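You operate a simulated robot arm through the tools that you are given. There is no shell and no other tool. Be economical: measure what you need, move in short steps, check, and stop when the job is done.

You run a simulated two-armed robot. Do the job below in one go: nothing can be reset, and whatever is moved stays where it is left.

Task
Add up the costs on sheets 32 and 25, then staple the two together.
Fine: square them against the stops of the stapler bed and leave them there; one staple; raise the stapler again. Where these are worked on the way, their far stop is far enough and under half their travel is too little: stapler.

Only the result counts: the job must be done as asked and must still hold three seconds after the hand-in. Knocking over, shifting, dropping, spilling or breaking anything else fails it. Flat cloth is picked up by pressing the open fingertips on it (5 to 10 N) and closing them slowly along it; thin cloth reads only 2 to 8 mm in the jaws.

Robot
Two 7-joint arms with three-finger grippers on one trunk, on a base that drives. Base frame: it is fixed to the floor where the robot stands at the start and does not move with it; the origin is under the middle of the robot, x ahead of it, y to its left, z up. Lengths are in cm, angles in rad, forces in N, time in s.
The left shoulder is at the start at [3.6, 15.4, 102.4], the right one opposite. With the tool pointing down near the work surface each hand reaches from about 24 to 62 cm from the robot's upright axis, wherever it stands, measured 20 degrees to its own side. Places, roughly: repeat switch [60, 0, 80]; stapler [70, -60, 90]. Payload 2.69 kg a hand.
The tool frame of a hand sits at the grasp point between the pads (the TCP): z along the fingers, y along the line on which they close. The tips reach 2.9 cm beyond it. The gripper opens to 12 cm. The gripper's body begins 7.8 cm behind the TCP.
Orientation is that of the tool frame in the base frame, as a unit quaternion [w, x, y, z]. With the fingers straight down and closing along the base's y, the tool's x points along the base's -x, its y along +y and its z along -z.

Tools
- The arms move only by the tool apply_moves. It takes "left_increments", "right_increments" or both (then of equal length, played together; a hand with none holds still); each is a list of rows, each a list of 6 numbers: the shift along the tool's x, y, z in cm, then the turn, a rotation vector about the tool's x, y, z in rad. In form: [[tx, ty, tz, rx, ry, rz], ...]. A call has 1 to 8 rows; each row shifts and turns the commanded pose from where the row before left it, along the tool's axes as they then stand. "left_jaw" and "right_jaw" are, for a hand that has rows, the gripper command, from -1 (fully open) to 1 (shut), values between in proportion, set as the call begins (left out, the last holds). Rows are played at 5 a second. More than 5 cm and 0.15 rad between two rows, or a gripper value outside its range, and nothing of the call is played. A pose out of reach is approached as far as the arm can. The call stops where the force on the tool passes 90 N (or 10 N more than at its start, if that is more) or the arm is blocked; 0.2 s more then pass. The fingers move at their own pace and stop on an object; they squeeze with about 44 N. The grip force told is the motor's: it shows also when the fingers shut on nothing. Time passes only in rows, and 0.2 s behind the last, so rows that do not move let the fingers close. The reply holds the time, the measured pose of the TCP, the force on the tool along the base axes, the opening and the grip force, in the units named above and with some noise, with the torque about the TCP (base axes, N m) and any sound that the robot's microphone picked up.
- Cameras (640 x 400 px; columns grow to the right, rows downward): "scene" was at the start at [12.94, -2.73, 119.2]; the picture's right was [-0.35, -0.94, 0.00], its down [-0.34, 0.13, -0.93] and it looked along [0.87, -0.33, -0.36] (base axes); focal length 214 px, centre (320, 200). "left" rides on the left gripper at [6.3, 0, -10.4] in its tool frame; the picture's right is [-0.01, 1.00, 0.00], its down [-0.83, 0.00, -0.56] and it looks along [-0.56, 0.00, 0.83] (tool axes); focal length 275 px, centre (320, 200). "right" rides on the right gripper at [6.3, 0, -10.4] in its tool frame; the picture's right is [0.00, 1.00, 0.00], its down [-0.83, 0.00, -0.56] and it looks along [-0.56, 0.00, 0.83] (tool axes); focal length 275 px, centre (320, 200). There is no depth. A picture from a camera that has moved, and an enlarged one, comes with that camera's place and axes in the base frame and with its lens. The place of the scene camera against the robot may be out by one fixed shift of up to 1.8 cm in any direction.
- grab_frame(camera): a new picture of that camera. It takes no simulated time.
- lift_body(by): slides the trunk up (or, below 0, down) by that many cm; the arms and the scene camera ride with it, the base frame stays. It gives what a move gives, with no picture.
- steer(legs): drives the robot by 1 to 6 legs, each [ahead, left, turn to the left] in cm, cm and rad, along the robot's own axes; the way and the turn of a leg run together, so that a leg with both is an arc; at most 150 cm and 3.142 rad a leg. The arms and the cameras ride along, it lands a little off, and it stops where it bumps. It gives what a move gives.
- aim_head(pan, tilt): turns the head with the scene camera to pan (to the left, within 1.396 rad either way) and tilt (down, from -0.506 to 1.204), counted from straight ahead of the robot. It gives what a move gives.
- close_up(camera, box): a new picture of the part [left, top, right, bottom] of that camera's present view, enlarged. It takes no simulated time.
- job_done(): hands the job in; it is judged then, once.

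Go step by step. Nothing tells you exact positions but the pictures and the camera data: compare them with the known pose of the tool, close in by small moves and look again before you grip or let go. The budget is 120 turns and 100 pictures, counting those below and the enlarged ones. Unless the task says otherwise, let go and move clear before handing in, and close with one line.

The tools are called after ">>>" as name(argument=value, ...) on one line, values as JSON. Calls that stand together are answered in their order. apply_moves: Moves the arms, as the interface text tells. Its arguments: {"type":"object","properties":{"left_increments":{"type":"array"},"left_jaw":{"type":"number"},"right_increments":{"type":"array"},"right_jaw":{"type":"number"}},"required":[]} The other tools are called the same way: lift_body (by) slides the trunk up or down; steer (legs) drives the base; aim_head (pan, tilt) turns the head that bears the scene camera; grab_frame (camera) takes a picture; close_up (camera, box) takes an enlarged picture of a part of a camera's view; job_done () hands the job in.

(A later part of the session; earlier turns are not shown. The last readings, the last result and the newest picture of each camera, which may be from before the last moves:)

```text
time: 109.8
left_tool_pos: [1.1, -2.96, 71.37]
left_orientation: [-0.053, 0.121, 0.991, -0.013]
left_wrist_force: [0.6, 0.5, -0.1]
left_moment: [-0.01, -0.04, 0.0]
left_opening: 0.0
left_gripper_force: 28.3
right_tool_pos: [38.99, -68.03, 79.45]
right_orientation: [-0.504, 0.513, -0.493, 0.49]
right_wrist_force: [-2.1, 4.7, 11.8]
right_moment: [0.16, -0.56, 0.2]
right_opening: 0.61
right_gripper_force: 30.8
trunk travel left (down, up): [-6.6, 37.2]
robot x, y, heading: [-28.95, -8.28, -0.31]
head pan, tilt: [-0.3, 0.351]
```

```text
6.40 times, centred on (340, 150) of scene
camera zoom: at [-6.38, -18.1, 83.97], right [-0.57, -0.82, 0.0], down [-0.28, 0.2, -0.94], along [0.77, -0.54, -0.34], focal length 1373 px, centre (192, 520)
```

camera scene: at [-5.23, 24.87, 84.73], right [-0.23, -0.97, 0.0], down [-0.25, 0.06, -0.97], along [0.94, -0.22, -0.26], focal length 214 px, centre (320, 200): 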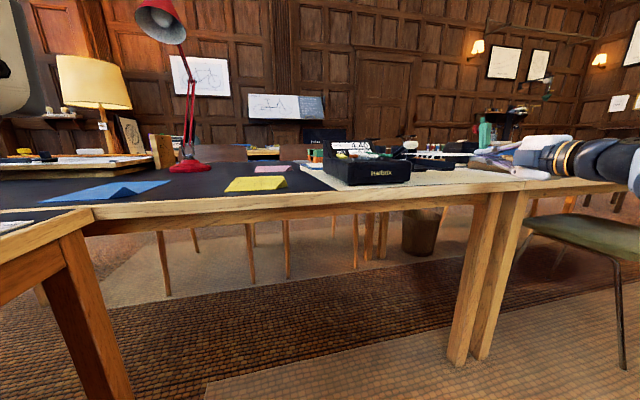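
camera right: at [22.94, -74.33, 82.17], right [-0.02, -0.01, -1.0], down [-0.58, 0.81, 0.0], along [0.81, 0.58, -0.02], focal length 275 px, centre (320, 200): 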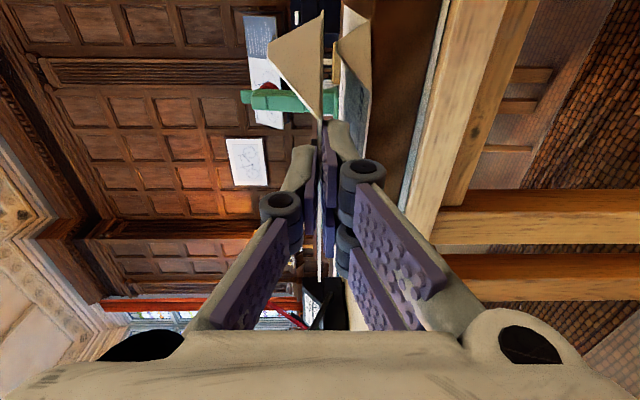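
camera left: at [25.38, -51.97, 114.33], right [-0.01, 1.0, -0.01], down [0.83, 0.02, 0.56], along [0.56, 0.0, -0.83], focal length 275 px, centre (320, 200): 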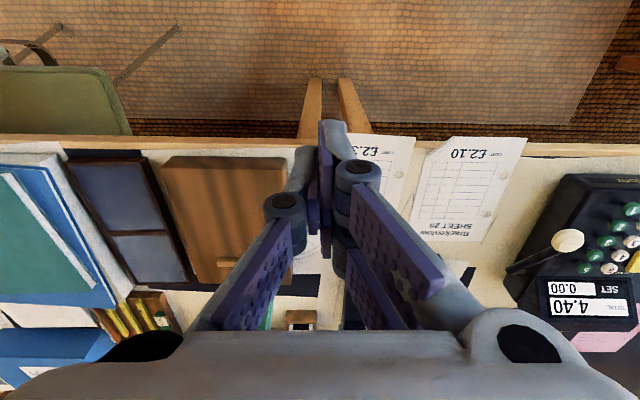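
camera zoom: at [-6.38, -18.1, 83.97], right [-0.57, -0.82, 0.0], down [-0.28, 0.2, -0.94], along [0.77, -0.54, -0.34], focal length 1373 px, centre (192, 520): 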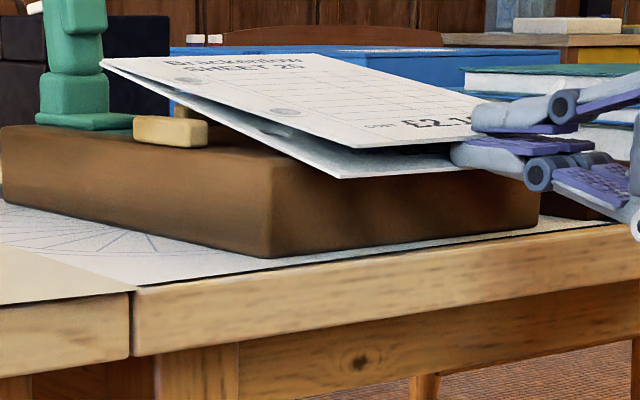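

The lower finger is pressing on sheet 32's overhanging edge and levering it up. I'll raise the hand back immediately and look.

>>> apply_moves(right_increments=[[0, -0.5, 0, 0, 0, 0], [0, -0.5, 0, 0, 0, 0], [0, -0.6, 0, 0, 0, 0]])

>>> close_up(camera="scene", box=[290, 110, 390, 180])

>>> grab_frame(camera="right")

```text
time: 110.6
left_tool_pos: [1.19, -3.13, 71.36]
left_orientation: [-0.053, 0.121, 0.991, -0.013]
left_wrist_force: [0.1, 0.0, 0.3]
left_moment: [-0.02, 0.0, 0.03]
left_opening: 0.01
left_gripper_force: 28.4
right_tool_pos: [38.82, -67.99, 80.55]
right_orientation: [-0.502, 0.514, -0.495, 0.488]
right_wrist_force: [0.4, -0.1, -0.1]
right_moment: [0.0, 0.02, 0.01]
right_opening: 0.59
right_gripper_force: 30.9
trunk travel left (down, up): [-6.6, 37.2]
robot x, y, heading: [-28.62, -8.17, -0.312]
head pan, tilt: [-0.3, 0.351]
```

```text
5.71 times, centred on (340, 145) of scene
camera zoom: at [-6.29, -18.21, 83.92], right [-0.57, -0.82, 0.0], down [-0.28, 0.2, -0.94], along [0.77, -0.54, -0.34], focal length 1226 px, centre (206, 514)
```

zoom: 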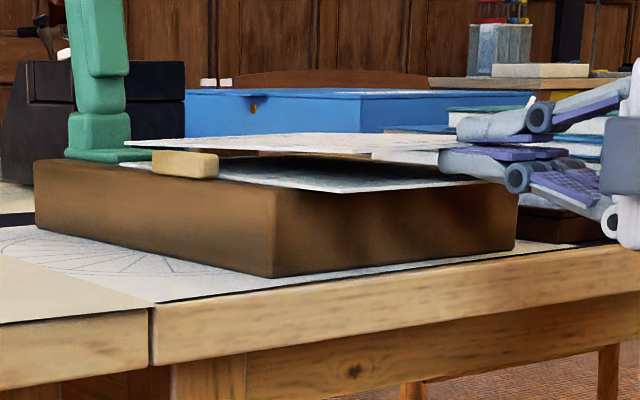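

```text
19 pictures are left
camera right: at [28.59, -74.58, 80.79], right [-0.02, -0.01, -1.0], down [-0.58, 0.81, 0.0], along [0.81, 0.58, -0.02], focal length 275 px, centre (320, 200)
```

right: 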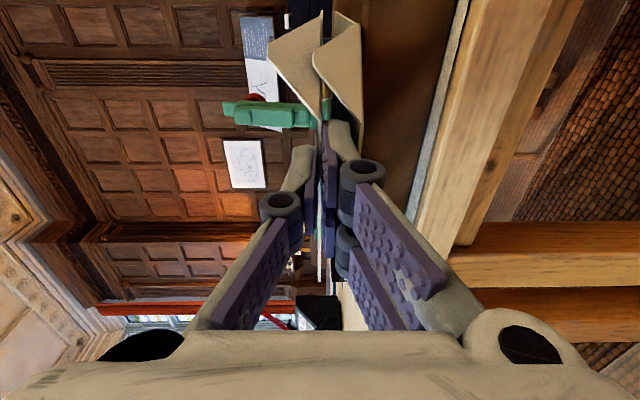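

Sheet 32 dropped back into place. I'll pitch the hand slightly down so that sheet 25's far edge lands on the bed while the lower finger stays above sheet 32.

>>> apply_moves(right_increments=[[0, 0, 0, -0.035, 0, 0], [0, 0, 0, -0.035, 0, 0]])

>>> close_up(camera="scene", box=[290, 110, 390, 180])

```text
time: 111.2
left_tool_pos: [1.35, -2.96, 71.19]
left_orientation: [-0.053, 0.121, 0.991, -0.013]
left_wrist_force: [1.5, 0.5, -0.2]
left_moment: [0.04, 0.0, -0.03]
left_opening: 0.01
left_gripper_force: 28.7
right_tool_pos: [38.63, -67.79, 80.52]
right_orientation: [-0.484, 0.531, -0.512, 0.471]
right_wrist_force: [-0.1, -0.3, -0.3]
right_moment: [0.01, -0.03, 0.0]
right_opening: 0.61
right_gripper_force: 30.8
right hand out of reach, approached as far as the arm can: row 2
trunk travel left (down, up): [-6.6, 37.2]
robot x, y, heading: [-28.76, -8.09, -0.314]
head pan, tilt: [-0.3, 0.351]
```

```text
5.71 times, centred on (340, 145) of scene
camera zoom: at [-6.29, -18.2, 83.92], right [-0.57, -0.82, 0.0], down [-0.28, 0.2, -0.94], along [0.77, -0.54, -0.34], focal length 1226 px, centre (206, 514)
```

zoom: 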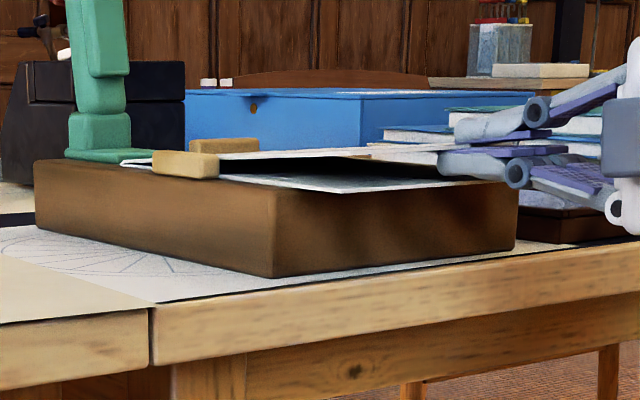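

Far edge is now at the bed. Nudge forward and left with the base toward the stops.

>>> steer(legs=[[0.75, 0.7, 0]])

```text
time: 111.9
left_tool_pos: [2.13, -2.8, 71.27]
left_orientation: [-0.054, 0.122, 0.991, -0.011]
left_wrist_force: [-0.1, 0.5, 0.0]
left_moment: [0.01, 0.04, 0.01]
left_opening: 0.0
left_gripper_force: 28.5
right_tool_pos: [39.56, -67.6, 80.62]
right_orientation: [-0.483, 0.53, -0.512, 0.473]
right_wrist_force: [0.8, -10.0, 0.6]
right_moment: [-0.04, -0.05, -1.21]
right_opening: 0.6
right_gripper_force: 30.3
trunk travel left (down, up): [-6.6, 37.2]
robot x, y, heading: [-28.05, -7.56, -0.319]
head pan, tilt: [-0.3, 0.351]
```

Side stop contact (Fy -10). Now forward to the far stop in small arm steps.

>>> apply_moves(right_increments=[[0.08, 0, 0.25, 0, 0, 0], [0, 0, 0.25, 0, 0, 0]])

```text
time: 112.5
left_tool_pos: [2.12, -2.67, 71.25]
left_orientation: [-0.053, 0.121, 0.991, -0.013]
left_wrist_force: [-1.0, 0.4, -0.3]
left_moment: [-0.01, 0.01, -0.03]
left_opening: 0.0
left_gripper_force: 29.0
right_tool_pos: [39.56, -67.51, 80.58]
right_orientation: [-0.483, 0.529, -0.512, 0.473]
right_wrist_force: [-0.2, -2.0, 0.0]
right_moment: [0.03, -0.02, -0.26]
right_opening: 0.62
right_gripper_force: 30.5
right hand out of reach, approached as far as the arm can: row 2
trunk travel left (down, up): [-6.6, 37.2]
robot x, y, heading: [-28.08, -8.01, -0.316]
head pan, tilt: [-0.3, 0.351]
```

>>> steer(legs=[[0.4, 0.12, 0]])

>>> close_up(camera="scene", box=[290, 110, 390, 180])

```text
time: 113.2
left_tool_pos: [2.54, -2.65, 71.43]
left_orientation: [-0.053, 0.122, 0.991, -0.013]
left_wrist_force: [-0.4, 0.1, -0.3]
left_moment: [0.01, 0.01, -0.01]
left_opening: 0.0
left_gripper_force: 29.1
right_tool_pos: [39.73, -67.62, 80.9]
right_orientation: [-0.484, 0.528, -0.512, 0.474]
right_wrist_force: [-27.3, 1.2, 2.9]
right_moment: [0.07, -0.01, 0.48]
right_opening: 0.61
right_gripper_force: 30.7
trunk travel left (down, up): [-6.6, 37.2]
robot x, y, heading: [-27.41, -7.54, -0.311]
head pan, tilt: [-0.3, 0.351]
```

```text
5.71 times, centred on (340, 145) of scene
camera zoom: at [-5.18, -17.79, 83.99], right [-0.57, -0.82, 0.0], down [-0.28, 0.2, -0.94], along [0.77, -0.54, -0.34], focal length 1226 px, centre (206, 514)
```

zoom: 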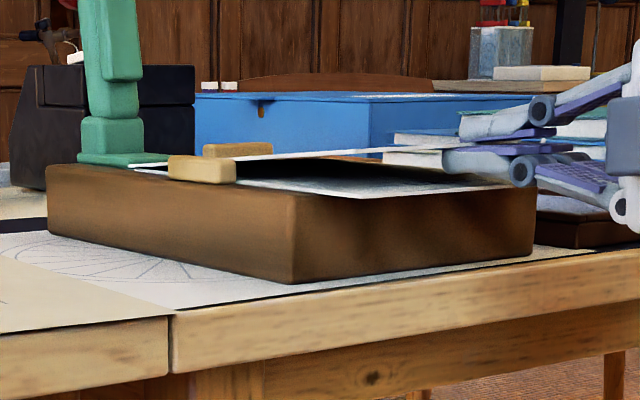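

Both stops are felt. Relieve the push, open just a little, and withdraw straight back.

>>> steer(legs=[[-0.25, -0.05, 0]])

>>> apply_moves(right_increments=[[0, 0, 0, 0, 0, 0], [0, 0, 0, 0, 0, 0]], right_jaw=0.77)

>>> steer(legs=[[-7.6, -2.4, 0]])

>>> close_up(camera="scene", box=[280, 90, 420, 180])

```text
time: 114.0
left_tool_pos: [2.27, -2.76, 71.38]
left_orientation: [-0.053, 0.122, 0.991, -0.012]
left_wrist_force: [0.8, 0.2, 0.0]
left_moment: [-0.02, 0.02, 0.0]
left_opening: 0.01
left_gripper_force: 28.4
right_tool_pos: [39.59, -67.62, 80.67]
right_orientation: [-0.483, 0.529, -0.513, 0.473]
right_wrist_force: [-0.4, -0.2, 0.2]
right_moment: [-0.01, 0.03, 0.0]
right_opening: 0.56
right_gripper_force: 30.6
trunk travel left (down, up): [-6.6, 37.2]
robot x, y, heading: [-27.72, -7.54, -0.313]
head pan, tilt: [-0.3, 0.351]
```

```text
time: 114.6
left_tool_pos: [2.35, -2.77, 71.24]
left_orientation: [-0.053, 0.121, 0.991, -0.013]
left_wrist_force: [0.8, 0.3, -0.2]
left_moment: [-0.03, -0.03, 0.0]
left_opening: 0.0
left_gripper_force: 28.4
right_tool_pos: [39.51, -67.68, 80.74]
right_orientation: [-0.483, 0.528, -0.513, 0.474]
right_wrist_force: [0.5, -0.3, 2.4]
right_moment: [0.02, -0.03, -0.02]
right_opening: 1.27
right_gripper_force: 0.0
trunk travel left (down, up): [-6.6, 37.2]
robot x, y, heading: [-27.49, -7.77, -0.315]
head pan, tilt: [-0.3, 0.351]
```

```text
time: 115.6
left_tool_pos: [-5.74, -2.61, 71.21]
left_orientation: [-0.053, 0.123, 0.991, -0.013]
left_wrist_force: [-0.1, 1.0, 0.0]
left_moment: [-0.01, 0.0, 0.0]
left_opening: 0.0
left_gripper_force: 28.3
right_tool_pos: [31.53, -67.56, 80.69]
right_orientation: [-0.483, 0.529, -0.513, 0.474]
right_wrist_force: [0.3, -0.5, 0.9]
right_moment: [-0.02, 0.02, -0.03]
right_opening: 1.38
right_gripper_force: 0.1
trunk travel left (down, up): [-6.6, 37.2]
robot x, y, heading: [-35.79, -7.73, -0.31]
head pan, tilt: [-0.3, 0.351]
```

```text
4.44 times, centred on (350, 135) of scene
camera zoom: at [-13.24, -17.74, 83.92], right [-0.57, -0.82, 0.0], down [-0.28, 0.2, -0.94], along [0.77, -0.54, -0.34], focal length 953 px, centre (187, 489)
```

zoom: 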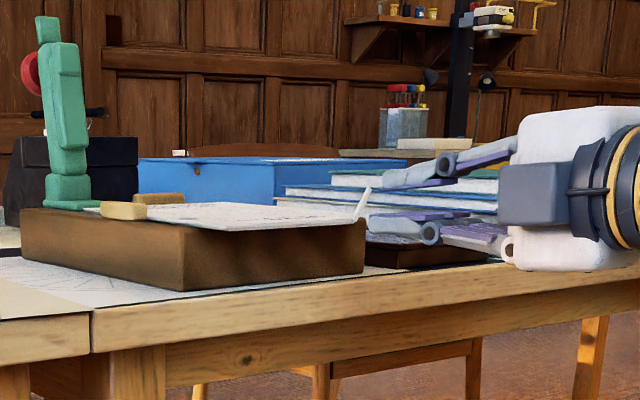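

Both sheets lie on the bed. I'll close the fingers, level and lower them to sheet height, and push both near edges gently to the far stop.

>>> apply_moves(right_increments=[[0, 0, 0, 0.035, 0, 0], [0, 0, 0, 0.035, 0, 0], [0, 0.8, 0, 0, 0, 0], [0, 0.8, 0, 0, 0, 0]], right_jaw=1)

>>> steer(legs=[[6.0, 1.9, 0]])

>>> close_up(camera="scene", box=[290, 110, 390, 180])

```text
time: 116.6
left_tool_pos: [-5.75, -2.65, 71.27]
left_orientation: [-0.054, 0.122, 0.991, -0.012]
left_wrist_force: [-1.1, 1.3, 0.3]
left_moment: [-0.04, -0.02, 0.0]
left_opening: 0.0
left_gripper_force: 28.3
right_tool_pos: [31.92, -68.02, 79.19]
right_orientation: [-0.502, 0.512, -0.495, 0.491]
right_wrist_force: [0.3, 0.4, -0.3]
right_moment: [0.01, 0.0, -0.02]
right_opening: 0.0
right_gripper_force: 27.7
right hand out of reach, approached as far as the arm can: row 3
trunk travel left (down, up): [-6.6, 37.2]
robot x, y, heading: [-35.82, -7.9, -0.315]
head pan, tilt: [-0.3, 0.351]
```

```text
time: 117.6
left_tool_pos: [0.56, -2.65, 71.29]
left_orientation: [-0.054, 0.121, 0.991, -0.012]
left_wrist_force: [0.5, 0.0, -0.6]
left_moment: [0.01, -0.02, -0.02]
left_opening: 0.01
left_gripper_force: 28.6
right_tool_pos: [38.16, -67.91, 79.14]
right_orientation: [-0.501, 0.512, -0.495, 0.491]
right_wrist_force: [0.0, 0.8, 0.4]
right_moment: [0.02, 0.02, 0.0]
right_opening: 0.01
right_gripper_force: 28.2
trunk travel left (down, up): [-6.6, 37.2]
robot x, y, heading: [-29.83, -7.94, -0.313]
head pan, tilt: [-0.3, 0.351]
```

```text
5.71 times, centred on (340, 145) of scene
camera zoom: at [-6.98, -17.76, 83.92], right [-0.57, -0.82, 0.0], down [-0.28, 0.2, -0.94], along [0.77, -0.54, -0.34], focal length 1226 px, centre (206, 514)
```

zoom: 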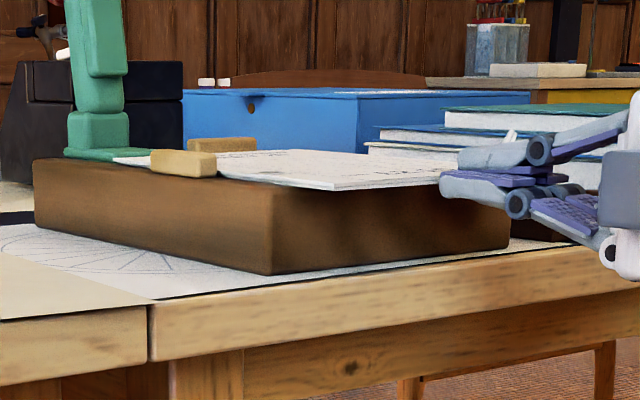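

>>> steer(legs=[[0.45, 0.15, 0]])

>>> steer(legs=[[0.3, 0.1, 0]])

```text
time: 118.3
left_tool_pos: [0.97, -2.63, 71.26]
left_orientation: [-0.053, 0.123, 0.991, -0.013]
left_wrist_force: [-0.8, 0.5, 0.1]
left_moment: [0.04, -0.01, -0.01]
left_opening: 0.0
left_gripper_force: 27.9
right_tool_pos: [38.66, -68.2, 79.2]
right_orientation: [-0.501, 0.512, -0.496, 0.491]
right_wrist_force: [-5.2, -1.0, -0.6]
right_moment: [0.01, 0.06, -0.16]
right_opening: 0.0
right_gripper_force: 28.2
trunk travel left (down, up): [-6.6, 37.2]
robot x, y, heading: [-28.86, -7.96, -0.315]
head pan, tilt: [-0.3, 0.351]
```

```text
time: 119.0
left_tool_pos: [1.07, -2.64, 71.36]
left_orientation: [-0.052, 0.122, 0.991, -0.011]
left_wrist_force: [0.0, 0.0, -0.7]
left_moment: [0.01, -0.01, -0.01]
left_opening: 0.0
left_gripper_force: 28.3
right_tool_pos: [38.71, -68.29, 79.23]
right_orientation: [-0.501, 0.511, -0.496, 0.493]
right_wrist_force: [-21.7, -1.5, -0.1]
right_moment: [0.01, 0.14, -0.34]
right_opening: 0.0
right_gripper_force: 28.6
trunk travel left (down, up): [-6.6, 37.2]
robot x, y, heading: [-28.38, -7.69, -0.315]
head pan, tilt: [-0.3, 0.351]
```

The sheets are seated (22 N at the far stop). Now retreat and raise the trunk so that I can inspect from above and prepare to work the stapler.

>>> steer(legs=[[-8, -2.6, 0]])

>>> lift_body(by=32)

```text
time: 120.1
left_tool_pos: [-7.02, -2.58, 71.31]
left_orientation: [-0.054, 0.122, 0.991, -0.013]
left_wrist_force: [-0.3, 0.2, 0.3]
left_moment: [0.04, 0.01, -0.02]
left_opening: 0.0
left_gripper_force: 28.6
right_tool_pos: [30.56, -68.16, 79.16]
right_orientation: [-0.501, 0.512, -0.496, 0.491]
right_wrist_force: [-0.6, 0.3, 0.2]
right_moment: [-0.05, -0.01, 0.02]
right_opening: 0.0
right_gripper_force: 28.8
trunk travel left (down, up): [-6.6, 37.2]
robot x, y, heading: [-36.87, -7.84, -0.315]
head pan, tilt: [-0.3, 0.351]
```

```text
time: 123.3
left_tool_pos: [-6.93, -2.6, 103.28]
left_orientation: [-0.055, 0.122, 0.991, -0.013]
left_wrist_force: [0.4, 0.2, 0.7]
left_moment: [-0.01, 0.05, 0.0]
left_opening: 0.02
left_gripper_force: 28.4
right_tool_pos: [12.45, -62.24, 141.97]
right_orientation: [-0.557, 0.43, -0.346, 0.62]
right_wrist_force: [1.6, 0.2, -0.2]
right_moment: [0.01, 0.0, 0.02]
right_opening: 0.01
right_gripper_force: 28.6
trunk travel left (down, up): [-38.6, 5.2]
robot x, y, heading: [-36.83, -7.56, -0.312]
head pan, tilt: [-0.3, 0.351]
```

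Now rotate the right hand back to pointing down, about 2.58 rad, high above everything.

>>> apply_moves(right_increments=[[0, 0, 0, -0.0787, 0.0964, 0.0714], [0, 0, 0, -0.0787, 0.0964, 0.0714], [0, 0, 0, -0.0787, 0.0964, 0.0714], [0, 0, 0, -0.0787, 0.0964, 0.0714], [0, 0, 0, -0.0787, 0.0964, 0.0714], [0, 0, 0, -0.0787, 0.0964, 0.0714], [0, 0, 0, -0.0787, 0.0964, 0.0714], [0, 0, 0, -0.0787, 0.0964, 0.0714]])

>>> apply_moves(right_increments=[[0, 0, 0, -0.0787, 0.0964, 0.0714], [0, 0, 0, -0.0787, 0.0964, 0.0714], [0, 0, 0, -0.0787, 0.0964, 0.0714], [0, 0, 0, -0.0787, 0.0964, 0.0714], [0, 0, 0, -0.0787, 0.0964, 0.0714], [0, 0, 0, -0.0787, 0.0964, 0.0714], [0, 0, 0, -0.0787, 0.0964, 0.0714], [0, 0, 0, -0.0787, 0.0964, 0.0714]])

>>> apply_moves(right_increments=[[0, 0, 0, -0.0787, 0.0964, 0.0714], [0, 0, 0, -0.0787, 0.0964, 0.0714]])

```text
time: 125.1
left_tool_pos: [-7.0, -2.72, 103.26]
left_orientation: [-0.055, 0.122, 0.991, -0.013]
left_wrist_force: [-0.4, -0.3, 0.2]
left_moment: [0.01, -0.01, -0.01]
left_opening: 0.0
left_gripper_force: 28.6
right_tool_pos: [9.0, -61.72, 136.68]
right_orientation: [0.391, -0.218, 0.782, -0.434]
right_wrist_force: [-0.6, -0.8, 0.3]
right_moment: [0.02, 0.01, 0.0]
right_opening: 0.0
right_gripper_force: 28.2
right hand out of reach, approached as far as the arm can: row 1, 2, 4, 5, 6, 7, 8
trunk travel left (down, up): [-38.6, 5.2]
robot x, y, heading: [-37.11, -7.78, -0.309]
head pan, tilt: [-0.3, 0.351]
```

```text
time: 126.9
left_tool_pos: [-7.03, -2.69, 103.29]
left_orientation: [-0.053, 0.122, 0.991, -0.012]
left_wrist_force: [0.1, 0.3, -0.3]
left_moment: [0.03, 0.0, -0.01]
left_opening: 0.03
left_gripper_force: 28.5
right_tool_pos: [0.39, -56.87, 125.38]
right_orientation: [0.184, -0.02, 0.96, -0.21]
right_wrist_force: [0.2, -0.7, 0.4]
right_moment: [0.01, -0.01, -0.02]
right_opening: 0.02
right_gripper_force: 29.0
right hand out of reach, approached as far as the arm can: row 1, 2, 3, 4, 5, 6, 7, 8
trunk travel left (down, up): [-38.6, 5.2]
robot x, y, heading: [-37.29, -7.56, -0.316]
head pan, tilt: [-0.3, 0.351]
```

```text
time: 127.5
left_tool_pos: [-7.04, -2.67, 103.27]
left_orientation: [-0.054, 0.122, 0.991, -0.013]
left_wrist_force: [-0.2, 0.2, -1.2]
left_moment: [-0.03, 0.01, 0.04]
left_opening: 0.02
left_gripper_force: 28.5
right_tool_pos: [-2.66, -54.84, 121.91]
right_orientation: [0.103, 0.055, 0.986, -0.122]
right_wrist_force: [-0.3, 0.0, 0.3]
right_moment: [0.03, 0.01, -0.02]
right_opening: 0.0
right_gripper_force: 28.6
right hand out of reach, approached as far as the arm can: row 1, 2
trunk travel left (down, up): [-38.6, 5.2]
robot x, y, heading: [-37.12, -8.05, -0.312]
head pan, tilt: [-0.3, 0.351]
```

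>>> apply_moves(right_increments=[[0, 0, 0, -0.07, 0.081, 0.065], [0, 0, 0, -0.07, 0.081, 0.065], [0, 0, 0, -0.07, 0.081, 0.065]])

>>> steer(legs=[[0, 0, 0.312], [36, -32, 0]])

>>> grab_frame(camera="right")

```text
time: 128.3
left_tool_pos: [-6.97, -2.62, 103.3]
left_orientation: [-0.053, 0.123, 0.991, -0.013]
left_wrist_force: [-0.2, -0.6, -0.2]
left_moment: [0.02, -0.02, 0.0]
left_opening: 0.0
left_gripper_force: 28.3
right_tool_pos: [-4.78, -56.82, 120.14]
right_orientation: [0.078, 0.085, 0.989, -0.087]
right_wrist_force: [0.3, 1.0, 0.2]
right_moment: [0.0, 0.08, -0.06]
right_opening: 0.01
right_gripper_force: 28.4
right hand out of reach, approached as far as the arm can: row 1, 2, 3
trunk travel left (down, up): [-38.6, 5.2]
robot x, y, heading: [-36.89, -7.97, -0.309]
head pan, tilt: [-0.3, 0.351]
```

```text
time: 132.3
left_tool_pos: [25.93, -25.9, 103.31]
left_orientation: [-0.051, -0.035, 0.998, -0.021]
left_wrist_force: [1.1, 0.1, 0.0]
left_moment: [0.0, 0.02, -0.02]
left_opening: 0.01
left_gripper_force: 28.5
right_tool_pos: [44.86, -76.68, 120.28]
right_orientation: [0.091, -0.07, 0.991, -0.074]
right_wrist_force: [-0.1, 0.7, 0.2]
right_moment: [0.0, 0.04, 0.02]
right_opening: 0.01
right_gripper_force: 28.2
trunk travel left (down, up): [-38.6, 5.2]
robot x, y, heading: [-1.12, -40.37, 0.005]
head pan, tilt: [-0.3, 0.351]
```

```text
14 pictures are left
camera right: at [36.74, -76.04, 129.31], right [-0.13, 0.98, -0.16], down [0.7, 0.21, 0.68], along [0.7, -0.02, -0.71], focal length 275 px, centre (320, 200)
```

right: 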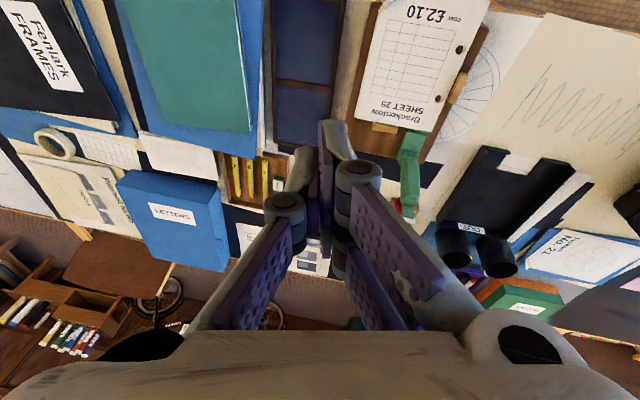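

>>> close_up(camera="right", box=[330, 0, 510, 230])

```text
1.74 times, centred on (420, 115) of right
camera zoom: at [36.74, -76.04, 129.31], right [-0.13, 0.98, -0.16], down [0.7, 0.21, 0.68], along [0.7, -0.02, -0.71], focal length 479 px, centre (146, 348)
```

zoom: 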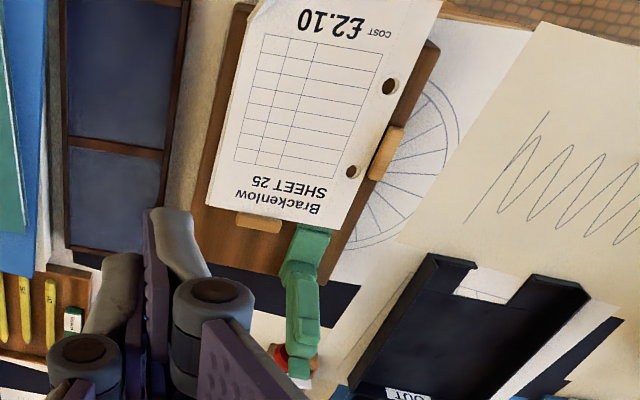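

The sheets look parallel and aligned, with sheet 32 fully hidden under 25. I'll check the stop corner at higher zoom.

>>> close_up(camera="right", box=[375, 60, 475, 145])

```text
4.71 times, centred on (425, 102) of right
camera zoom: at [36.74, -76.04, 129.31], right [-0.13, 0.98, -0.16], down [0.7, 0.21, 0.68], along [0.7, -0.02, -0.71], focal length 1295 px, centre (-174, 659)
```

zoom: 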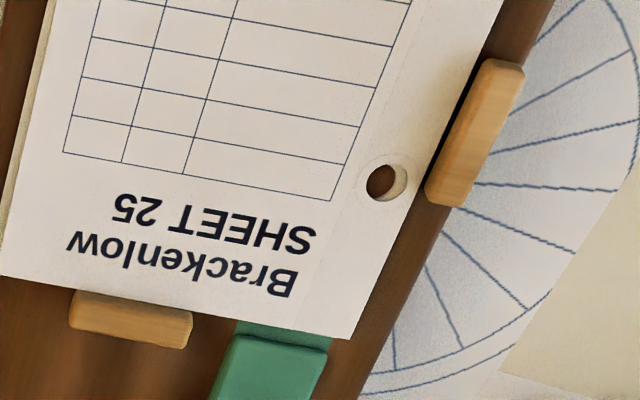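

The far stop contact is good; the side stop may have a gap of a millimetre or two. I'll reposition and nudge the sheets' outer edge toward the side stop with closed fingertips.

>>> steer(legs=[[5, -10, 0]])

>>> apply_moves(right_increments=[[0, 1, 3, -0.074, 0.091, 0.07], [0, 1, 3, -0.074, 0.091, 0.07], [-0.5, 1.4, 4, 0, 0, 0], [-0.5, 1.4, 4, 0, 0, 0], [-0.5, 1.4, 4, 0, 0, 0], [-0.5, 1.4, 4, 0, 0, 0]])

```text
time: 133.8
left_tool_pos: [30.76, -35.81, 103.37]
left_orientation: [-0.051, -0.035, 0.998, -0.021]
left_wrist_force: [0.4, 0.4, -0.1]
left_moment: [-0.01, 0.01, -0.02]
left_opening: 0.0
left_gripper_force: 28.6
right_tool_pos: [49.84, -86.5, 120.2]
right_orientation: [0.091, -0.071, 0.991, -0.074]
right_wrist_force: [0.3, -0.6, 0.4]
right_moment: [0.03, -0.01, 0.01]
right_opening: 0.01
right_gripper_force: 28.4
trunk travel left (down, up): [-38.6, 5.2]
robot x, y, heading: [3.95, -50.06, 0.003]
head pan, tilt: [-0.3, 0.351]
```

```text
time: 135.2
left_tool_pos: [30.92, -35.73, 103.18]
left_orientation: [-0.051, -0.035, 0.998, -0.021]
left_wrist_force: [0.5, -0.6, -0.5]
left_moment: [-0.03, 0.02, -0.01]
left_opening: 0.0
left_gripper_force: 28.4
right_tool_pos: [52.72, -79.46, 98.06]
right_orientation: [0.002, -0.001, 1.0, 0.0]
right_wrist_force: [-0.6, 0.7, 0.9]
right_moment: [0.0, 0.03, 0.04]
right_opening: 0.0
right_gripper_force: 28.4
trunk travel left (down, up): [-38.6, 5.2]
robot x, y, heading: [3.73, -49.79, 0.002]
head pan, tilt: [-0.3, 0.351]
```

The tool is straight down. I'll descend beside the sheets' outer edge and look.

>>> apply_moves(right_increments=[[-0.8, 3.7, 2, 0, 0, 0], [0, 0, 4, 0, 0, 0], [0, 0, 4, 0, 0, 0], [0, 0, 3, 0, 0, 0]])

>>> grab_frame(camera="right")

```text
time: 136.2
left_tool_pos: [30.93, -35.69, 103.29]
left_orientation: [-0.051, -0.035, 0.998, -0.021]
left_wrist_force: [-0.1, -0.6, 0.0]
left_moment: [0.0, -0.05, -0.04]
left_opening: 0.01
left_gripper_force: 28.1
right_tool_pos: [53.37, -75.8, 85.13]
right_orientation: [0.0, -0.001, 1.0, 0.0]
right_wrist_force: [-0.7, -0.1, -0.3]
right_moment: [-0.01, -0.01, 0.03]
right_opening: 0.01
right_gripper_force: 28.2
trunk travel left (down, up): [-38.6, 5.2]
robot x, y, heading: [4.1, -50.25, 0.004]
head pan, tilt: [-0.3, 0.351]
```

```text
11 pictures are left
camera right: at [46.97, -75.81, 95.53], right [-0.01, 1.0, 0.0], down [0.83, 0.01, 0.56], along [0.56, 0.0, -0.83], focal length 275 px, centre (320, 200)
```

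right: 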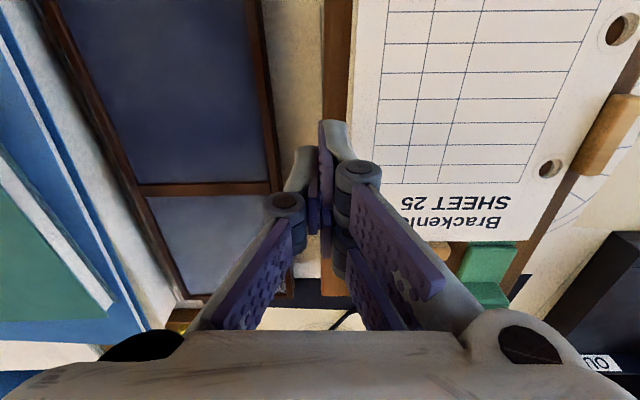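

>>> apply_moves(right_increments=[[0, 0, 2.5, 0, 0, 0], [0, 0, 0.5, 0, 0, 0], [0, 0, 0.3, 0, 0, 0], [0, 0, 0.2, 0, 0, 0]])

```text
time: 137.2
left_tool_pos: [30.78, -35.79, 103.25]
left_orientation: [-0.05, -0.035, 0.998, -0.022]
left_wrist_force: [-0.2, 0.1, -0.8]
left_moment: [0.02, -0.03, 0.02]
left_opening: 0.0
left_gripper_force: 28.5
right_tool_pos: [53.2, -75.79, 81.74]
right_orientation: [0.001, -0.001, 1.0, 0.0]
right_wrist_force: [0.0, 0.5, -0.4]
right_moment: [-0.01, 0.0, 0.01]
right_opening: 0.0
right_gripper_force: 28.2
trunk travel left (down, up): [-38.6, 5.2]
robot x, y, heading: [3.71, -49.94, 0.0]
head pan, tilt: [-0.3, 0.351]
```

Lower until light touch on the bed.

>>> apply_moves(right_increments=[[0, 0, 0.2, 0, 0, 0], [0, 0, 0.2, 0, 0, 0], [0, 0, 0.2, 0, 0, 0]])

```text
time: 138.0
left_tool_pos: [30.92, -35.81, 103.26]
left_orientation: [-0.051, -0.035, 0.998, -0.021]
left_wrist_force: [0.3, 0.2, -0.2]
left_moment: [-0.02, 0.02, -0.03]
left_opening: 0.0
left_gripper_force: 28.4
right_tool_pos: [53.32, -75.86, 81.13]
right_orientation: [0.001, -0.001, 1.0, -0.001]
right_wrist_force: [-0.6, -1.2, 1.3]
right_moment: [-0.03, 0.04, 0.0]
right_opening: 0.0
right_gripper_force: 29.3
trunk travel left (down, up): [-38.6, 5.2]
robot x, y, heading: [3.65, -49.82, 0.001]
head pan, tilt: [-0.3, 0.351]
```

Light contact with the bed. Now slide toward +y and watch for the push force.

>>> apply_moves(right_increments=[[0, 0.4, -0.08, 0, 0, 0], [0, 0.4, 0, 0, 0, 0], [0, 0.3, 0, 0, 0, 0]])

>>> apply_moves(right_increments=[[0, 0.2, 0, 0, 0, 0]])

>>> apply_moves(right_increments=[[0, 0.15, 0, 0, 0, 0]])

```text
time: 138.8
left_tool_pos: [30.81, -35.79, 103.36]
left_orientation: [-0.05, -0.035, 0.998, -0.02]
left_wrist_force: [0.4, 0.0, 0.5]
left_moment: [-0.02, 0.0, 0.02]
left_opening: 0.0
left_gripper_force: 28.3
right_tool_pos: [53.31, -74.76, 81.28]
right_orientation: [0.003, -0.001, 1.0, -0.001]
right_wrist_force: [0.2, -4.1, 6.0]
right_moment: [-0.06, 0.0, 0.01]
right_opening: 0.0
right_gripper_force: 28.5
trunk travel left (down, up): [-38.6, 5.2]
robot x, y, heading: [3.88, -49.85, 0.002]
head pan, tilt: [-0.3, 0.351]
```

```text
time: 139.2
left_tool_pos: [30.71, -35.82, 103.41]
left_orientation: [-0.05, -0.035, 0.998, -0.021]
left_wrist_force: [0.3, -0.1, 0.4]
left_moment: [-0.01, -0.02, 0.0]
left_opening: 0.0
left_gripper_force: 29.2
right_tool_pos: [53.27, -74.62, 81.37]
right_orientation: [0.003, -0.002, 1.0, 0.0]
right_wrist_force: [-1.0, -7.9, 15.2]
right_moment: [-0.06, 0.09, 0.02]
right_opening: 0.0
right_gripper_force: 27.8
trunk travel left (down, up): [-38.6, 5.2]
robot x, y, heading: [3.56, -49.79, 0.006]
head pan, tilt: [-0.3, 0.351]
```

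```text
time: 139.6
left_tool_pos: [30.81, -35.89, 103.49]
left_orientation: [-0.05, -0.035, 0.998, -0.021]
left_wrist_force: [0.3, -0.3, 0.1]
left_moment: [-0.03, -0.02, -0.03]
left_opening: 0.02
left_gripper_force: 29.0
right_tool_pos: [53.28, -74.54, 81.23]
right_orientation: [0.002, -0.001, 1.0, 0.0]
right_wrist_force: [1.3, -12.3, 22.0]
right_moment: [-0.15, 0.02, 0.0]
right_opening: 0.0
right_gripper_force: 28.3
trunk travel left (down, up): [-38.6, 5.2]
robot x, y, heading: [3.79, -50.07, 0.003]
head pan, tilt: [-0.3, 0.351]
```

Push force is rising (12 N), so the sheets are against the side stop. Lift straight off and inspect.

>>> apply_moves(right_increments=[[0, -0.1, -0.5, 0, 0, 0], [0, -0.5, -3, 0, 0, 0], [0, 0, -4, 0, 0, 0], [0, 0, -4, 0, 0, 0], [0, 3, -3, 0, 0, 0], [0, 4, 0, 0, 0, 0]])

>>> grab_frame(camera="right")

```text
time: 141.0
left_tool_pos: [30.86, -35.76, 103.28]
left_orientation: [-0.051, -0.035, 0.998, -0.021]
left_wrist_force: [0.8, 0.1, -0.5]
left_moment: [-0.01, -0.01, 0.0]
left_opening: 0.0
left_gripper_force: 28.5
right_tool_pos: [53.31, -67.95, 95.68]
right_orientation: [0.001, -0.001, 1.0, 0.001]
right_wrist_force: [0.2, -0.2, 0.3]
right_moment: [-0.04, 0.05, 0.0]
right_opening: 0.01
right_gripper_force: 28.6
trunk travel left (down, up): [-38.6, 5.2]
robot x, y, heading: [4.2, -50.32, 0.001]
head pan, tilt: [-0.3, 0.351]
```

```text
10 pictures are left
camera right: at [46.93, -67.83, 106.02], right [-0.01, 1.0, 0.0], down [0.83, 0.01, 0.56], along [0.56, 0.0, -0.83], focal length 275 px, centre (320, 200)
```

right: 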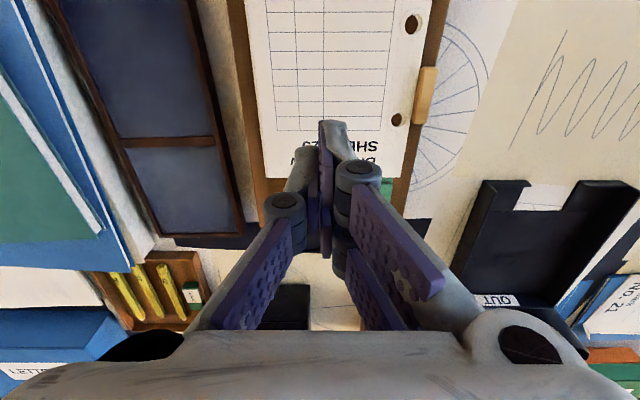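

Sheets look square to both stops. The stapler lever stands near (67–71, -61.5), with its top at about z 94. I'll drive closer and open the right gripper to straddle it.

>>> steer(legs=[[6, 5, 0]])

>>> apply_moves(right_increments=[[0, 0.5, -3, 0, 0, 0], [0, 0.5, 0, 0, 0, 0]], right_jaw=-0.3)

>>> grab_frame(camera="right")

```text
time: 142.1
left_tool_pos: [36.83, -30.67, 103.35]
left_orientation: [-0.051, -0.036, 0.998, -0.021]
left_wrist_force: [1.8, -0.6, -0.2]
left_moment: [-0.05, 0.0, 0.03]
left_opening: 0.0
left_gripper_force: 28.3
right_tool_pos: [59.24, -62.86, 95.72]
right_orientation: [0.0, 0.0, 1.0, 0.0]
right_wrist_force: [0.6, -0.1, 0.3]
right_moment: [-0.01, 0.02, 0.02]
right_opening: 0.02
right_gripper_force: 27.9
trunk travel left (down, up): [-38.6, 5.2]
robot x, y, heading: [9.58, -45.18, -0.003]
head pan, tilt: [-0.3, 0.351]
```

```text
time: 142.7
left_tool_pos: [36.7, -30.75, 103.32]
left_orientation: [-0.05, -0.035, 0.998, -0.021]
left_wrist_force: [0.1, -0.2, 0.5]
left_moment: [-0.01, -0.03, 0.01]
left_opening: 0.0
left_gripper_force: 29.1
right_tool_pos: [59.29, -61.85, 98.65]
right_orientation: [0.001, -0.001, 1.0, 0.0]
right_wrist_force: [-0.1, 0.3, -0.3]
right_moment: [-0.01, 0.0, -0.01]
right_opening: 7.78
right_gripper_force: 0.0
trunk travel left (down, up): [-38.6, 5.2]
robot x, y, heading: [9.78, -44.82, 0.003]
head pan, tilt: [-0.3, 0.351]
```

```text
9 pictures are left
camera right: at [52.89, -61.89, 109.03], right [-0.01, 1.0, 0.0], down [0.83, 0.01, 0.56], along [0.56, 0.0, -0.83], focal length 275 px, centre (320, 200)
```

right: 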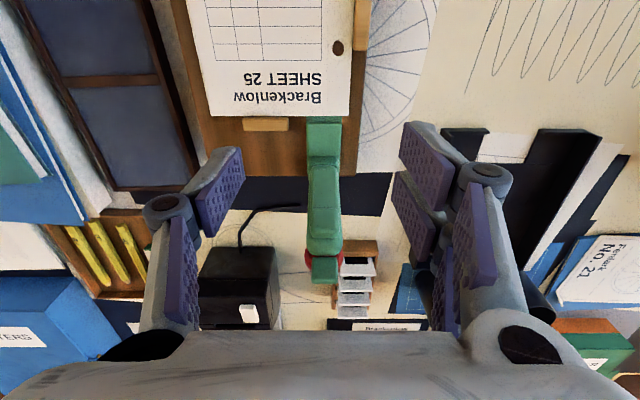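

The lever is centred between the open fingers (y of about -61.5, top about (70, 94)). I'll lower and slide forward to straddle its upper part.

>>> apply_moves(right_increments=[[0, 0.4, 3.5, 0, 0, 0], [0, 0, 3.5, 0, 0, 0], [-3.5, 0, 0, 0, 0, 0], [-3.5, 0, 0, 0, 0, 0], [-3.3, 0, 0, 0, 0, 0]])

>>> grab_frame(camera="right")

```text
time: 143.8
left_tool_pos: [36.79, -30.75, 103.36]
left_orientation: [-0.05, -0.036, 0.998, -0.021]
left_wrist_force: [0.0, 0.5, 0.7]
left_moment: [0.01, -0.02, -0.02]
left_opening: 0.01
left_gripper_force: 28.0
right_tool_pos: [68.5, -61.77, 91.13]
right_orientation: [-0.001, -0.001, 1.0, 0.0]
right_wrist_force: [0.5, 0.1, 0.6]
right_moment: [-0.02, -0.03, 0.03]
right_opening: 7.81
right_gripper_force: 0.0
right hand out of reach, approached as far as the arm can: row 5
trunk travel left (down, up): [-38.6, 5.2]
robot x, y, heading: [9.9, -44.75, 0.002]
head pan, tilt: [-0.3, 0.351]
```

```text
8 pictures are left
camera right: at [62.15, -61.56, 101.69], right [-0.01, 1.0, 0.0], down [0.83, 0.01, 0.55], along [0.55, 0.0, -0.83], focal length 275 px, centre (320, 200)
```

right: 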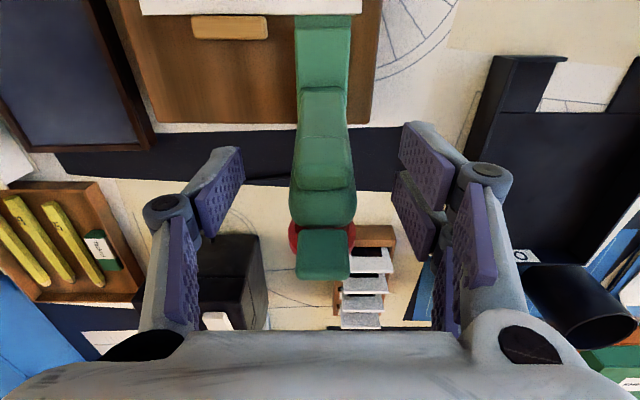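

The pads flank the front part of the lever's head. Close on it.

>>> apply_moves(right_increments=[[0, 0, 0, 0, 0, 0], [0, 0, 0, 0, 0, 0], [0, 0, 0, 0, 0, 0]], right_jaw=1)

```text
time: 144.7
left_tool_pos: [36.79, -30.71, 103.29]
left_orientation: [-0.051, -0.035, 0.998, -0.021]
left_wrist_force: [0.2, 1.1, 0.7]
left_moment: [0.03, 0.01, -0.01]
left_opening: 0.0
left_gripper_force: 28.3
right_tool_pos: [68.52, -61.56, 91.33]
right_orientation: [0.0, -0.003, 1.0, 0.0]
right_wrist_force: [-2.1, 4.6, -0.1]
right_moment: [0.34, 0.28, -0.01]
right_opening: 3.17
right_gripper_force: 44.8
trunk travel left (down, up): [-38.6, 5.2]
robot x, y, heading: [9.66, -44.86, 0.002]
head pan, tilt: [-0.3, 0.351]
```

Gripped (3.2 cm wide). Swing it toward me along its arc, rotating the tool with it — first a small part to check the forces.

>>> apply_moves(right_increments=[[1.55, 0, -0.12, 0, -0.15, 0], [1.55, 0, -0.12, 0, -0.15, 0]])

```text
time: 145.2
left_tool_pos: [36.29, -30.72, 103.63]
left_orientation: [-0.047, -0.034, 0.998, -0.021]
left_wrist_force: [-0.1, 0.0, -0.2]
left_moment: [0.06, -0.03, 0.0]
left_opening: 0.0
left_gripper_force: 28.4
right_tool_pos: [65.49, -61.48, 92.51]
right_orientation: [0.162, -0.001, 0.987, 0.001]
right_wrist_force: [1.1, 8.1, 23.9]
right_moment: [4.77, -0.22, 1.81]
right_opening: 3.13
right_gripper_force: 44.6
trunk travel left (down, up): [-38.6, 5.2]
robot x, y, heading: [9.98, -44.87, 0.003]
head pan, tilt: [-0.3, 0.351]
```

>>> grab_frame(camera="right")

```text
7 pictures are left
camera right: at [56.09, -61.46, 100.33], right [-0.01, 1.0, 0.0], down [0.61, 0.0, 0.79], along [0.79, 0.01, -0.61], focal length 275 px, centre (320, 200)
```

right: 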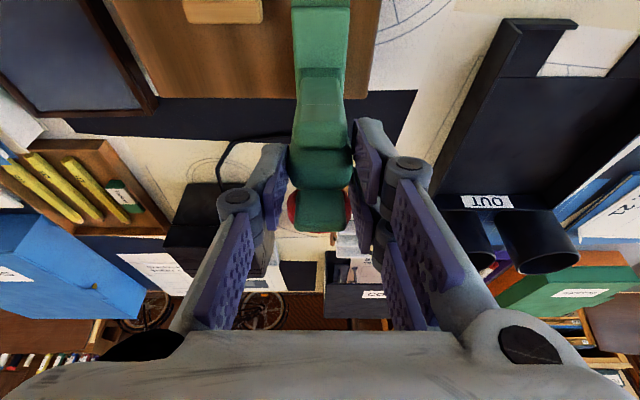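

The lever follows; its pivot fits about (65, 81). Continue the arc.

>>> apply_moves(right_increments=[[1.57, 0, -0.5, 0, -0.15, 0], [1.57, 0, -0.5, 0, -0.15, 0], [1.57, 0, -0.45, 0, -0.15, 0]])

```text
time: 146.1
left_tool_pos: [36.82, -30.28, 103.15]
left_orientation: [-0.051, -0.036, 0.998, -0.022]
left_wrist_force: [0.3, 0.5, 0.2]
left_moment: [0.01, -0.02, 0.0]
left_opening: 0.0
left_gripper_force: 28.6
right_tool_pos: [61.98, -61.38, 90.23]
right_orientation: [0.258, 0.0, 0.966, -0.01]
right_wrist_force: [9.2, 41.0, 5.9]
right_moment: [1.38, -1.23, 0.38]
right_opening: 3.15
right_gripper_force: 45.0
right hand out of reach, approached as far as the arm can: row 2, 3
trunk travel left (down, up): [-38.6, 5.2]
robot x, y, heading: [9.93, -44.61, 0.005]
head pan, tilt: [-0.3, 0.351]
```

>>> apply_moves(right_increments=[[1.39, 0.2, -0.19, 0, 0, 0], [1.39, 0.1, -0.19, 0, 0, 0]])

```text
time: 146.7
left_tool_pos: [37.18, -30.4, 103.08]
left_orientation: [-0.053, -0.035, 0.998, -0.023]
left_wrist_force: [-0.3, 0.0, -0.5]
left_moment: [0.02, -0.01, 0.02]
left_opening: 0.0
left_gripper_force: 27.5
right_tool_pos: [59.74, -61.52, 88.95]
right_orientation: [0.256, 0.001, 0.967, -0.01]
right_wrist_force: [32.3, 42.4, -17.5]
right_moment: [1.11, -0.81, 0.07]
right_opening: 3.2
right_gripper_force: 44.9
trunk travel left (down, up): [-38.6, 5.2]
robot x, y, heading: [9.82, -44.94, -0.0]
head pan, tilt: [-0.3, 0.351]
```

>>> apply_moves(right_increments=[[1.28, 0.25, 0.5, 0, 0, 0], [1.28, 0.25, 0.5, 0, 0, 0]])

>>> grab_frame(camera="scene")

```text
time: 147.2
left_tool_pos: [36.97, -30.46, 103.28]
left_orientation: [-0.051, -0.035, 0.998, -0.022]
left_wrist_force: [0.1, 0.6, 0.5]
left_moment: [-0.02, 0.01, -0.03]
left_opening: 0.01
left_gripper_force: 28.4
right_tool_pos: [57.65, -61.35, 87.23]
right_orientation: [0.259, 0.001, 0.966, -0.016]
right_wrist_force: [22.4, 25.2, 2.3]
right_moment: [0.58, -1.51, 0.67]
right_opening: 3.18
right_gripper_force: 44.8
trunk travel left (down, up): [-38.6, 5.2]
robot x, y, heading: [10.0, -44.95, -0.002]
head pan, tilt: [-0.3, 0.351]
```

```text
6 pictures are left
camera scene: at [23.4, -46.88, 118.89], right [-0.29, -0.96, 0.0], down [-0.33, 0.1, -0.94], along [0.9, -0.28, -0.34], focal length 214 px, centre (320, 200)
```

scene: 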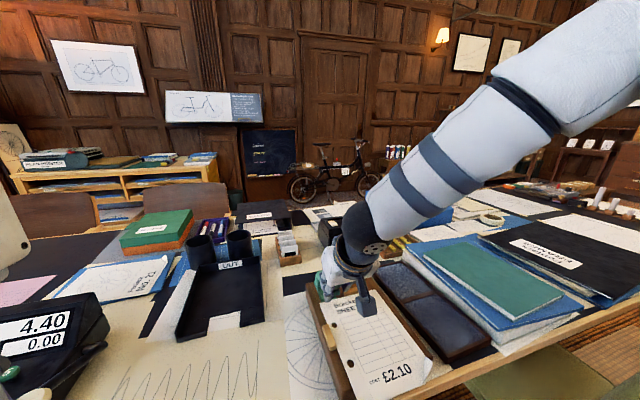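

The lever is leaning well forward now. Continue lowering along the arc.

>>> apply_moves(right_increments=[[0.98, 0.15, 0.75, 0, 0, 0], [0.98, 0.15, 0.75, 0, 0, 0]])

```text
time: 147.8
left_tool_pos: [36.83, -30.53, 103.26]
left_orientation: [-0.05, -0.036, 0.998, -0.021]
left_wrist_force: [0.2, 0.8, 0.0]
left_moment: [0.0, -0.01, -0.03]
left_opening: 0.0
left_gripper_force: 28.9
right_tool_pos: [56.58, -61.39, 84.87]
right_orientation: [0.258, 0.003, 0.966, -0.017]
right_wrist_force: [15.1, 17.4, 8.9]
right_moment: [0.38, -1.61, 0.56]
right_opening: 3.17
right_gripper_force: 44.8
trunk travel left (down, up): [-38.6, 5.2]
robot x, y, heading: [9.57, -44.74, 0.001]
head pan, tilt: [-0.3, 0.351]
```

>>> apply_moves(right_increments=[[0.72, 0.1, 0.74, 0, 0, 0], [0.72, 0.1, 0.74, 0, 0, 0]])

```text
time: 148.4
left_tool_pos: [36.75, -30.45, 103.31]
left_orientation: [-0.05, -0.036, 0.998, -0.022]
left_wrist_force: [-0.2, 0.5, -0.5]
left_moment: [0.0, -0.01, 0.02]
left_opening: 0.0
left_gripper_force: 28.4
right_tool_pos: [56.37, -61.41, 83.15]
right_orientation: [0.262, 0.005, 0.965, -0.018]
right_wrist_force: [16.0, 8.7, 28.1]
right_moment: [0.67, -1.88, 0.31]
right_opening: 3.17
right_gripper_force: 44.7
trunk travel left (down, up): [-38.6, 5.2]
robot x, y, heading: [9.79, -44.59, 0.0]
head pan, tilt: [-0.3, 0.351]
```

Resistance is building (28 N). Press a bit further and listen.

>>> apply_moves(right_increments=[[0.2, 0, 0.35, 0, 0, 0], [0.2, 0, 0.35, 0, 0, 0]])

```text
time: 149.1
left_tool_pos: [36.43, -30.7, 103.58]
left_orientation: [-0.048, -0.035, 0.998, -0.022]
left_wrist_force: [-0.1, -0.9, 1.2]
left_moment: [-0.02, 0.02, -0.02]
left_opening: 0.0
left_gripper_force: 27.8
right_tool_pos: [56.29, -61.32, 82.98]
right_orientation: [0.268, 0.007, 0.963, -0.016]
right_wrist_force: [5.4, -0.7, 75.0]
right_moment: [2.02, -0.81, -0.91]
right_opening: 3.24
right_gripper_force: 44.3
trunk travel left (down, up): [-38.6, 5.2]
robot x, y, heading: [9.81, -45.04, 0.001]
head pan, tilt: [-0.3, 0.351]
```

75 N with almost no further travel — a hard stop. Let me look.

>>> grab_frame(camera="right")

```text
5 pictures are left
camera right: at [45.42, -60.9, 88.63], right [0.02, 1.0, -0.03], down [0.42, 0.02, 0.91], along [0.91, -0.03, -0.42], focal length 275 px, centre (320, 200)
```

right: 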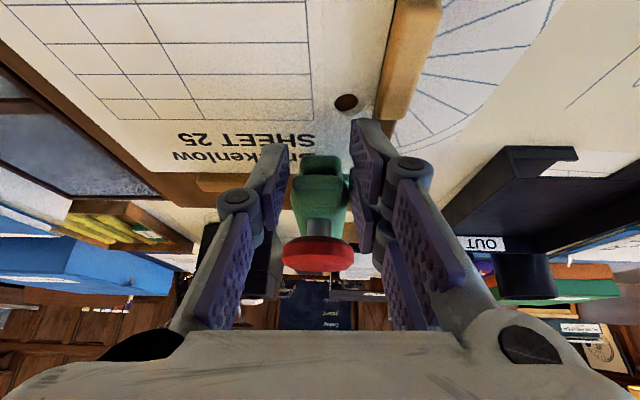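

The lever is down with its red press-knob on top. I'll release, rise clear, and look for where to press squarely on the knob.

>>> apply_moves(right_increments=[[0, 0, 0, 0, 0, 0], [0, 0, 0, 0, 0, 0], [-0.52, 0, -0.86, 0, 0, 0], [-1.03, 0, -1.71, 0, 0, 0], [-2.07, 0, -3.42, 0, 0, 0], [-1.5, 0, -2.5, 0, 0, 0]], right_jaw=0.2)

>>> grab_frame(camera="right")

```text
time: 150.4
left_tool_pos: [36.75, -30.68, 103.26]
left_orientation: [-0.052, -0.035, 0.998, -0.021]
left_wrist_force: [0.0, -0.9, -0.8]
left_moment: [0.01, -0.01, -0.07]
left_opening: 0.0
left_gripper_force: 28.2
right_tool_pos: [56.08, -61.07, 91.77]
right_orientation: [0.256, 0.003, 0.966, -0.016]
right_wrist_force: [0.1, 0.1, 0.2]
right_moment: [-0.03, 0.0, 0.0]
right_opening: 4.81
right_gripper_force: 0.0
trunk travel left (down, up): [-38.6, 5.2]
robot x, y, heading: [9.86, -45.12, 0.005]
head pan, tilt: [-0.3, 0.351]
```

```text
4 pictures are left
camera right: at [45.39, -60.57, 97.77], right [0.01, 1.0, -0.03], down [0.45, 0.02, 0.89], along [0.89, -0.02, -0.45], focal length 275 px, centre (320, 200)
```

right: 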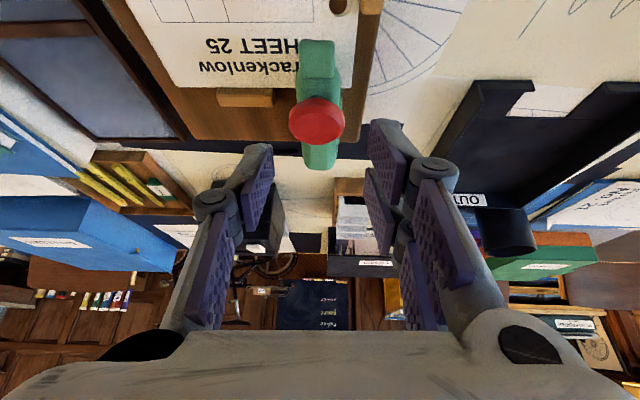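

The lever lies forward, its knob near (58.9, -61.1, ~85). I'll set the tool vertical, close the fingers and press straight down on the knob.

>>> apply_moves(right_increments=[[0, 0, -1, 0, 0.14, 0], [0, 0, 0, 0, 0.14, 0], [0, 0, 0, 0, 0.14, 0], [0, 0, 0, 0, 0.1, 0.02], [-1.4, -0.1, 0, 0, 0, 0], [-1.4, -0.1, 0, 0, 0, 0], [0, 0, 1.5, 0, 0, 0]], right_jaw=1)

```text
time: 152.1
left_tool_pos: [36.86, -30.78, 103.21]
left_orientation: [-0.051, -0.034, 0.998, -0.02]
left_wrist_force: [-0.1, -1.0, -0.2]
left_moment: [-0.03, 0.0, -0.01]
left_opening: 0.03
left_gripper_force: 28.5
right_tool_pos: [58.52, -61.35, 91.34]
right_orientation: [-0.001, 0.019, 1.0, -0.014]
right_wrist_force: [1.3, -0.2, -0.5]
right_moment: [-0.05, -0.02, -0.01]
right_opening: 0.0
right_gripper_force: 28.6
trunk travel left (down, up): [-38.6, 5.2]
robot x, y, heading: [9.7, -44.88, 0.006]
head pan, tilt: [-0.3, 0.351]
```

>>> apply_moves(right_increments=[[0, 0, 0.7, 0, 0, 0], [0, 0, 0.6, 0, 0, 0], [0, 0, 0.5, 0, 0, 0], [0, 0, 0.5, 0, 0, 0], [0, 0, 0.4, 0, 0, 0]])

```text
time: 153.2
left_tool_pos: [36.76, -30.78, 103.4]
left_orientation: [-0.05, -0.035, 0.998, -0.02]
left_wrist_force: [0.8, -0.7, -0.4]
left_moment: [-0.02, 0.02, 0.0]
left_opening: 0.0
left_gripper_force: 28.3
right_tool_pos: [58.51, -61.38, 88.58]
right_orientation: [-0.001, 0.018, 1.0, -0.014]
right_wrist_force: [-0.5, -0.1, -0.1]
right_moment: [-0.03, -0.02, 0.03]
right_opening: 0.0
right_gripper_force: 28.7
trunk travel left (down, up): [-38.6, 5.2]
robot x, y, heading: [9.9, -44.89, 0.009]
head pan, tilt: [-0.3, 0.351]
```

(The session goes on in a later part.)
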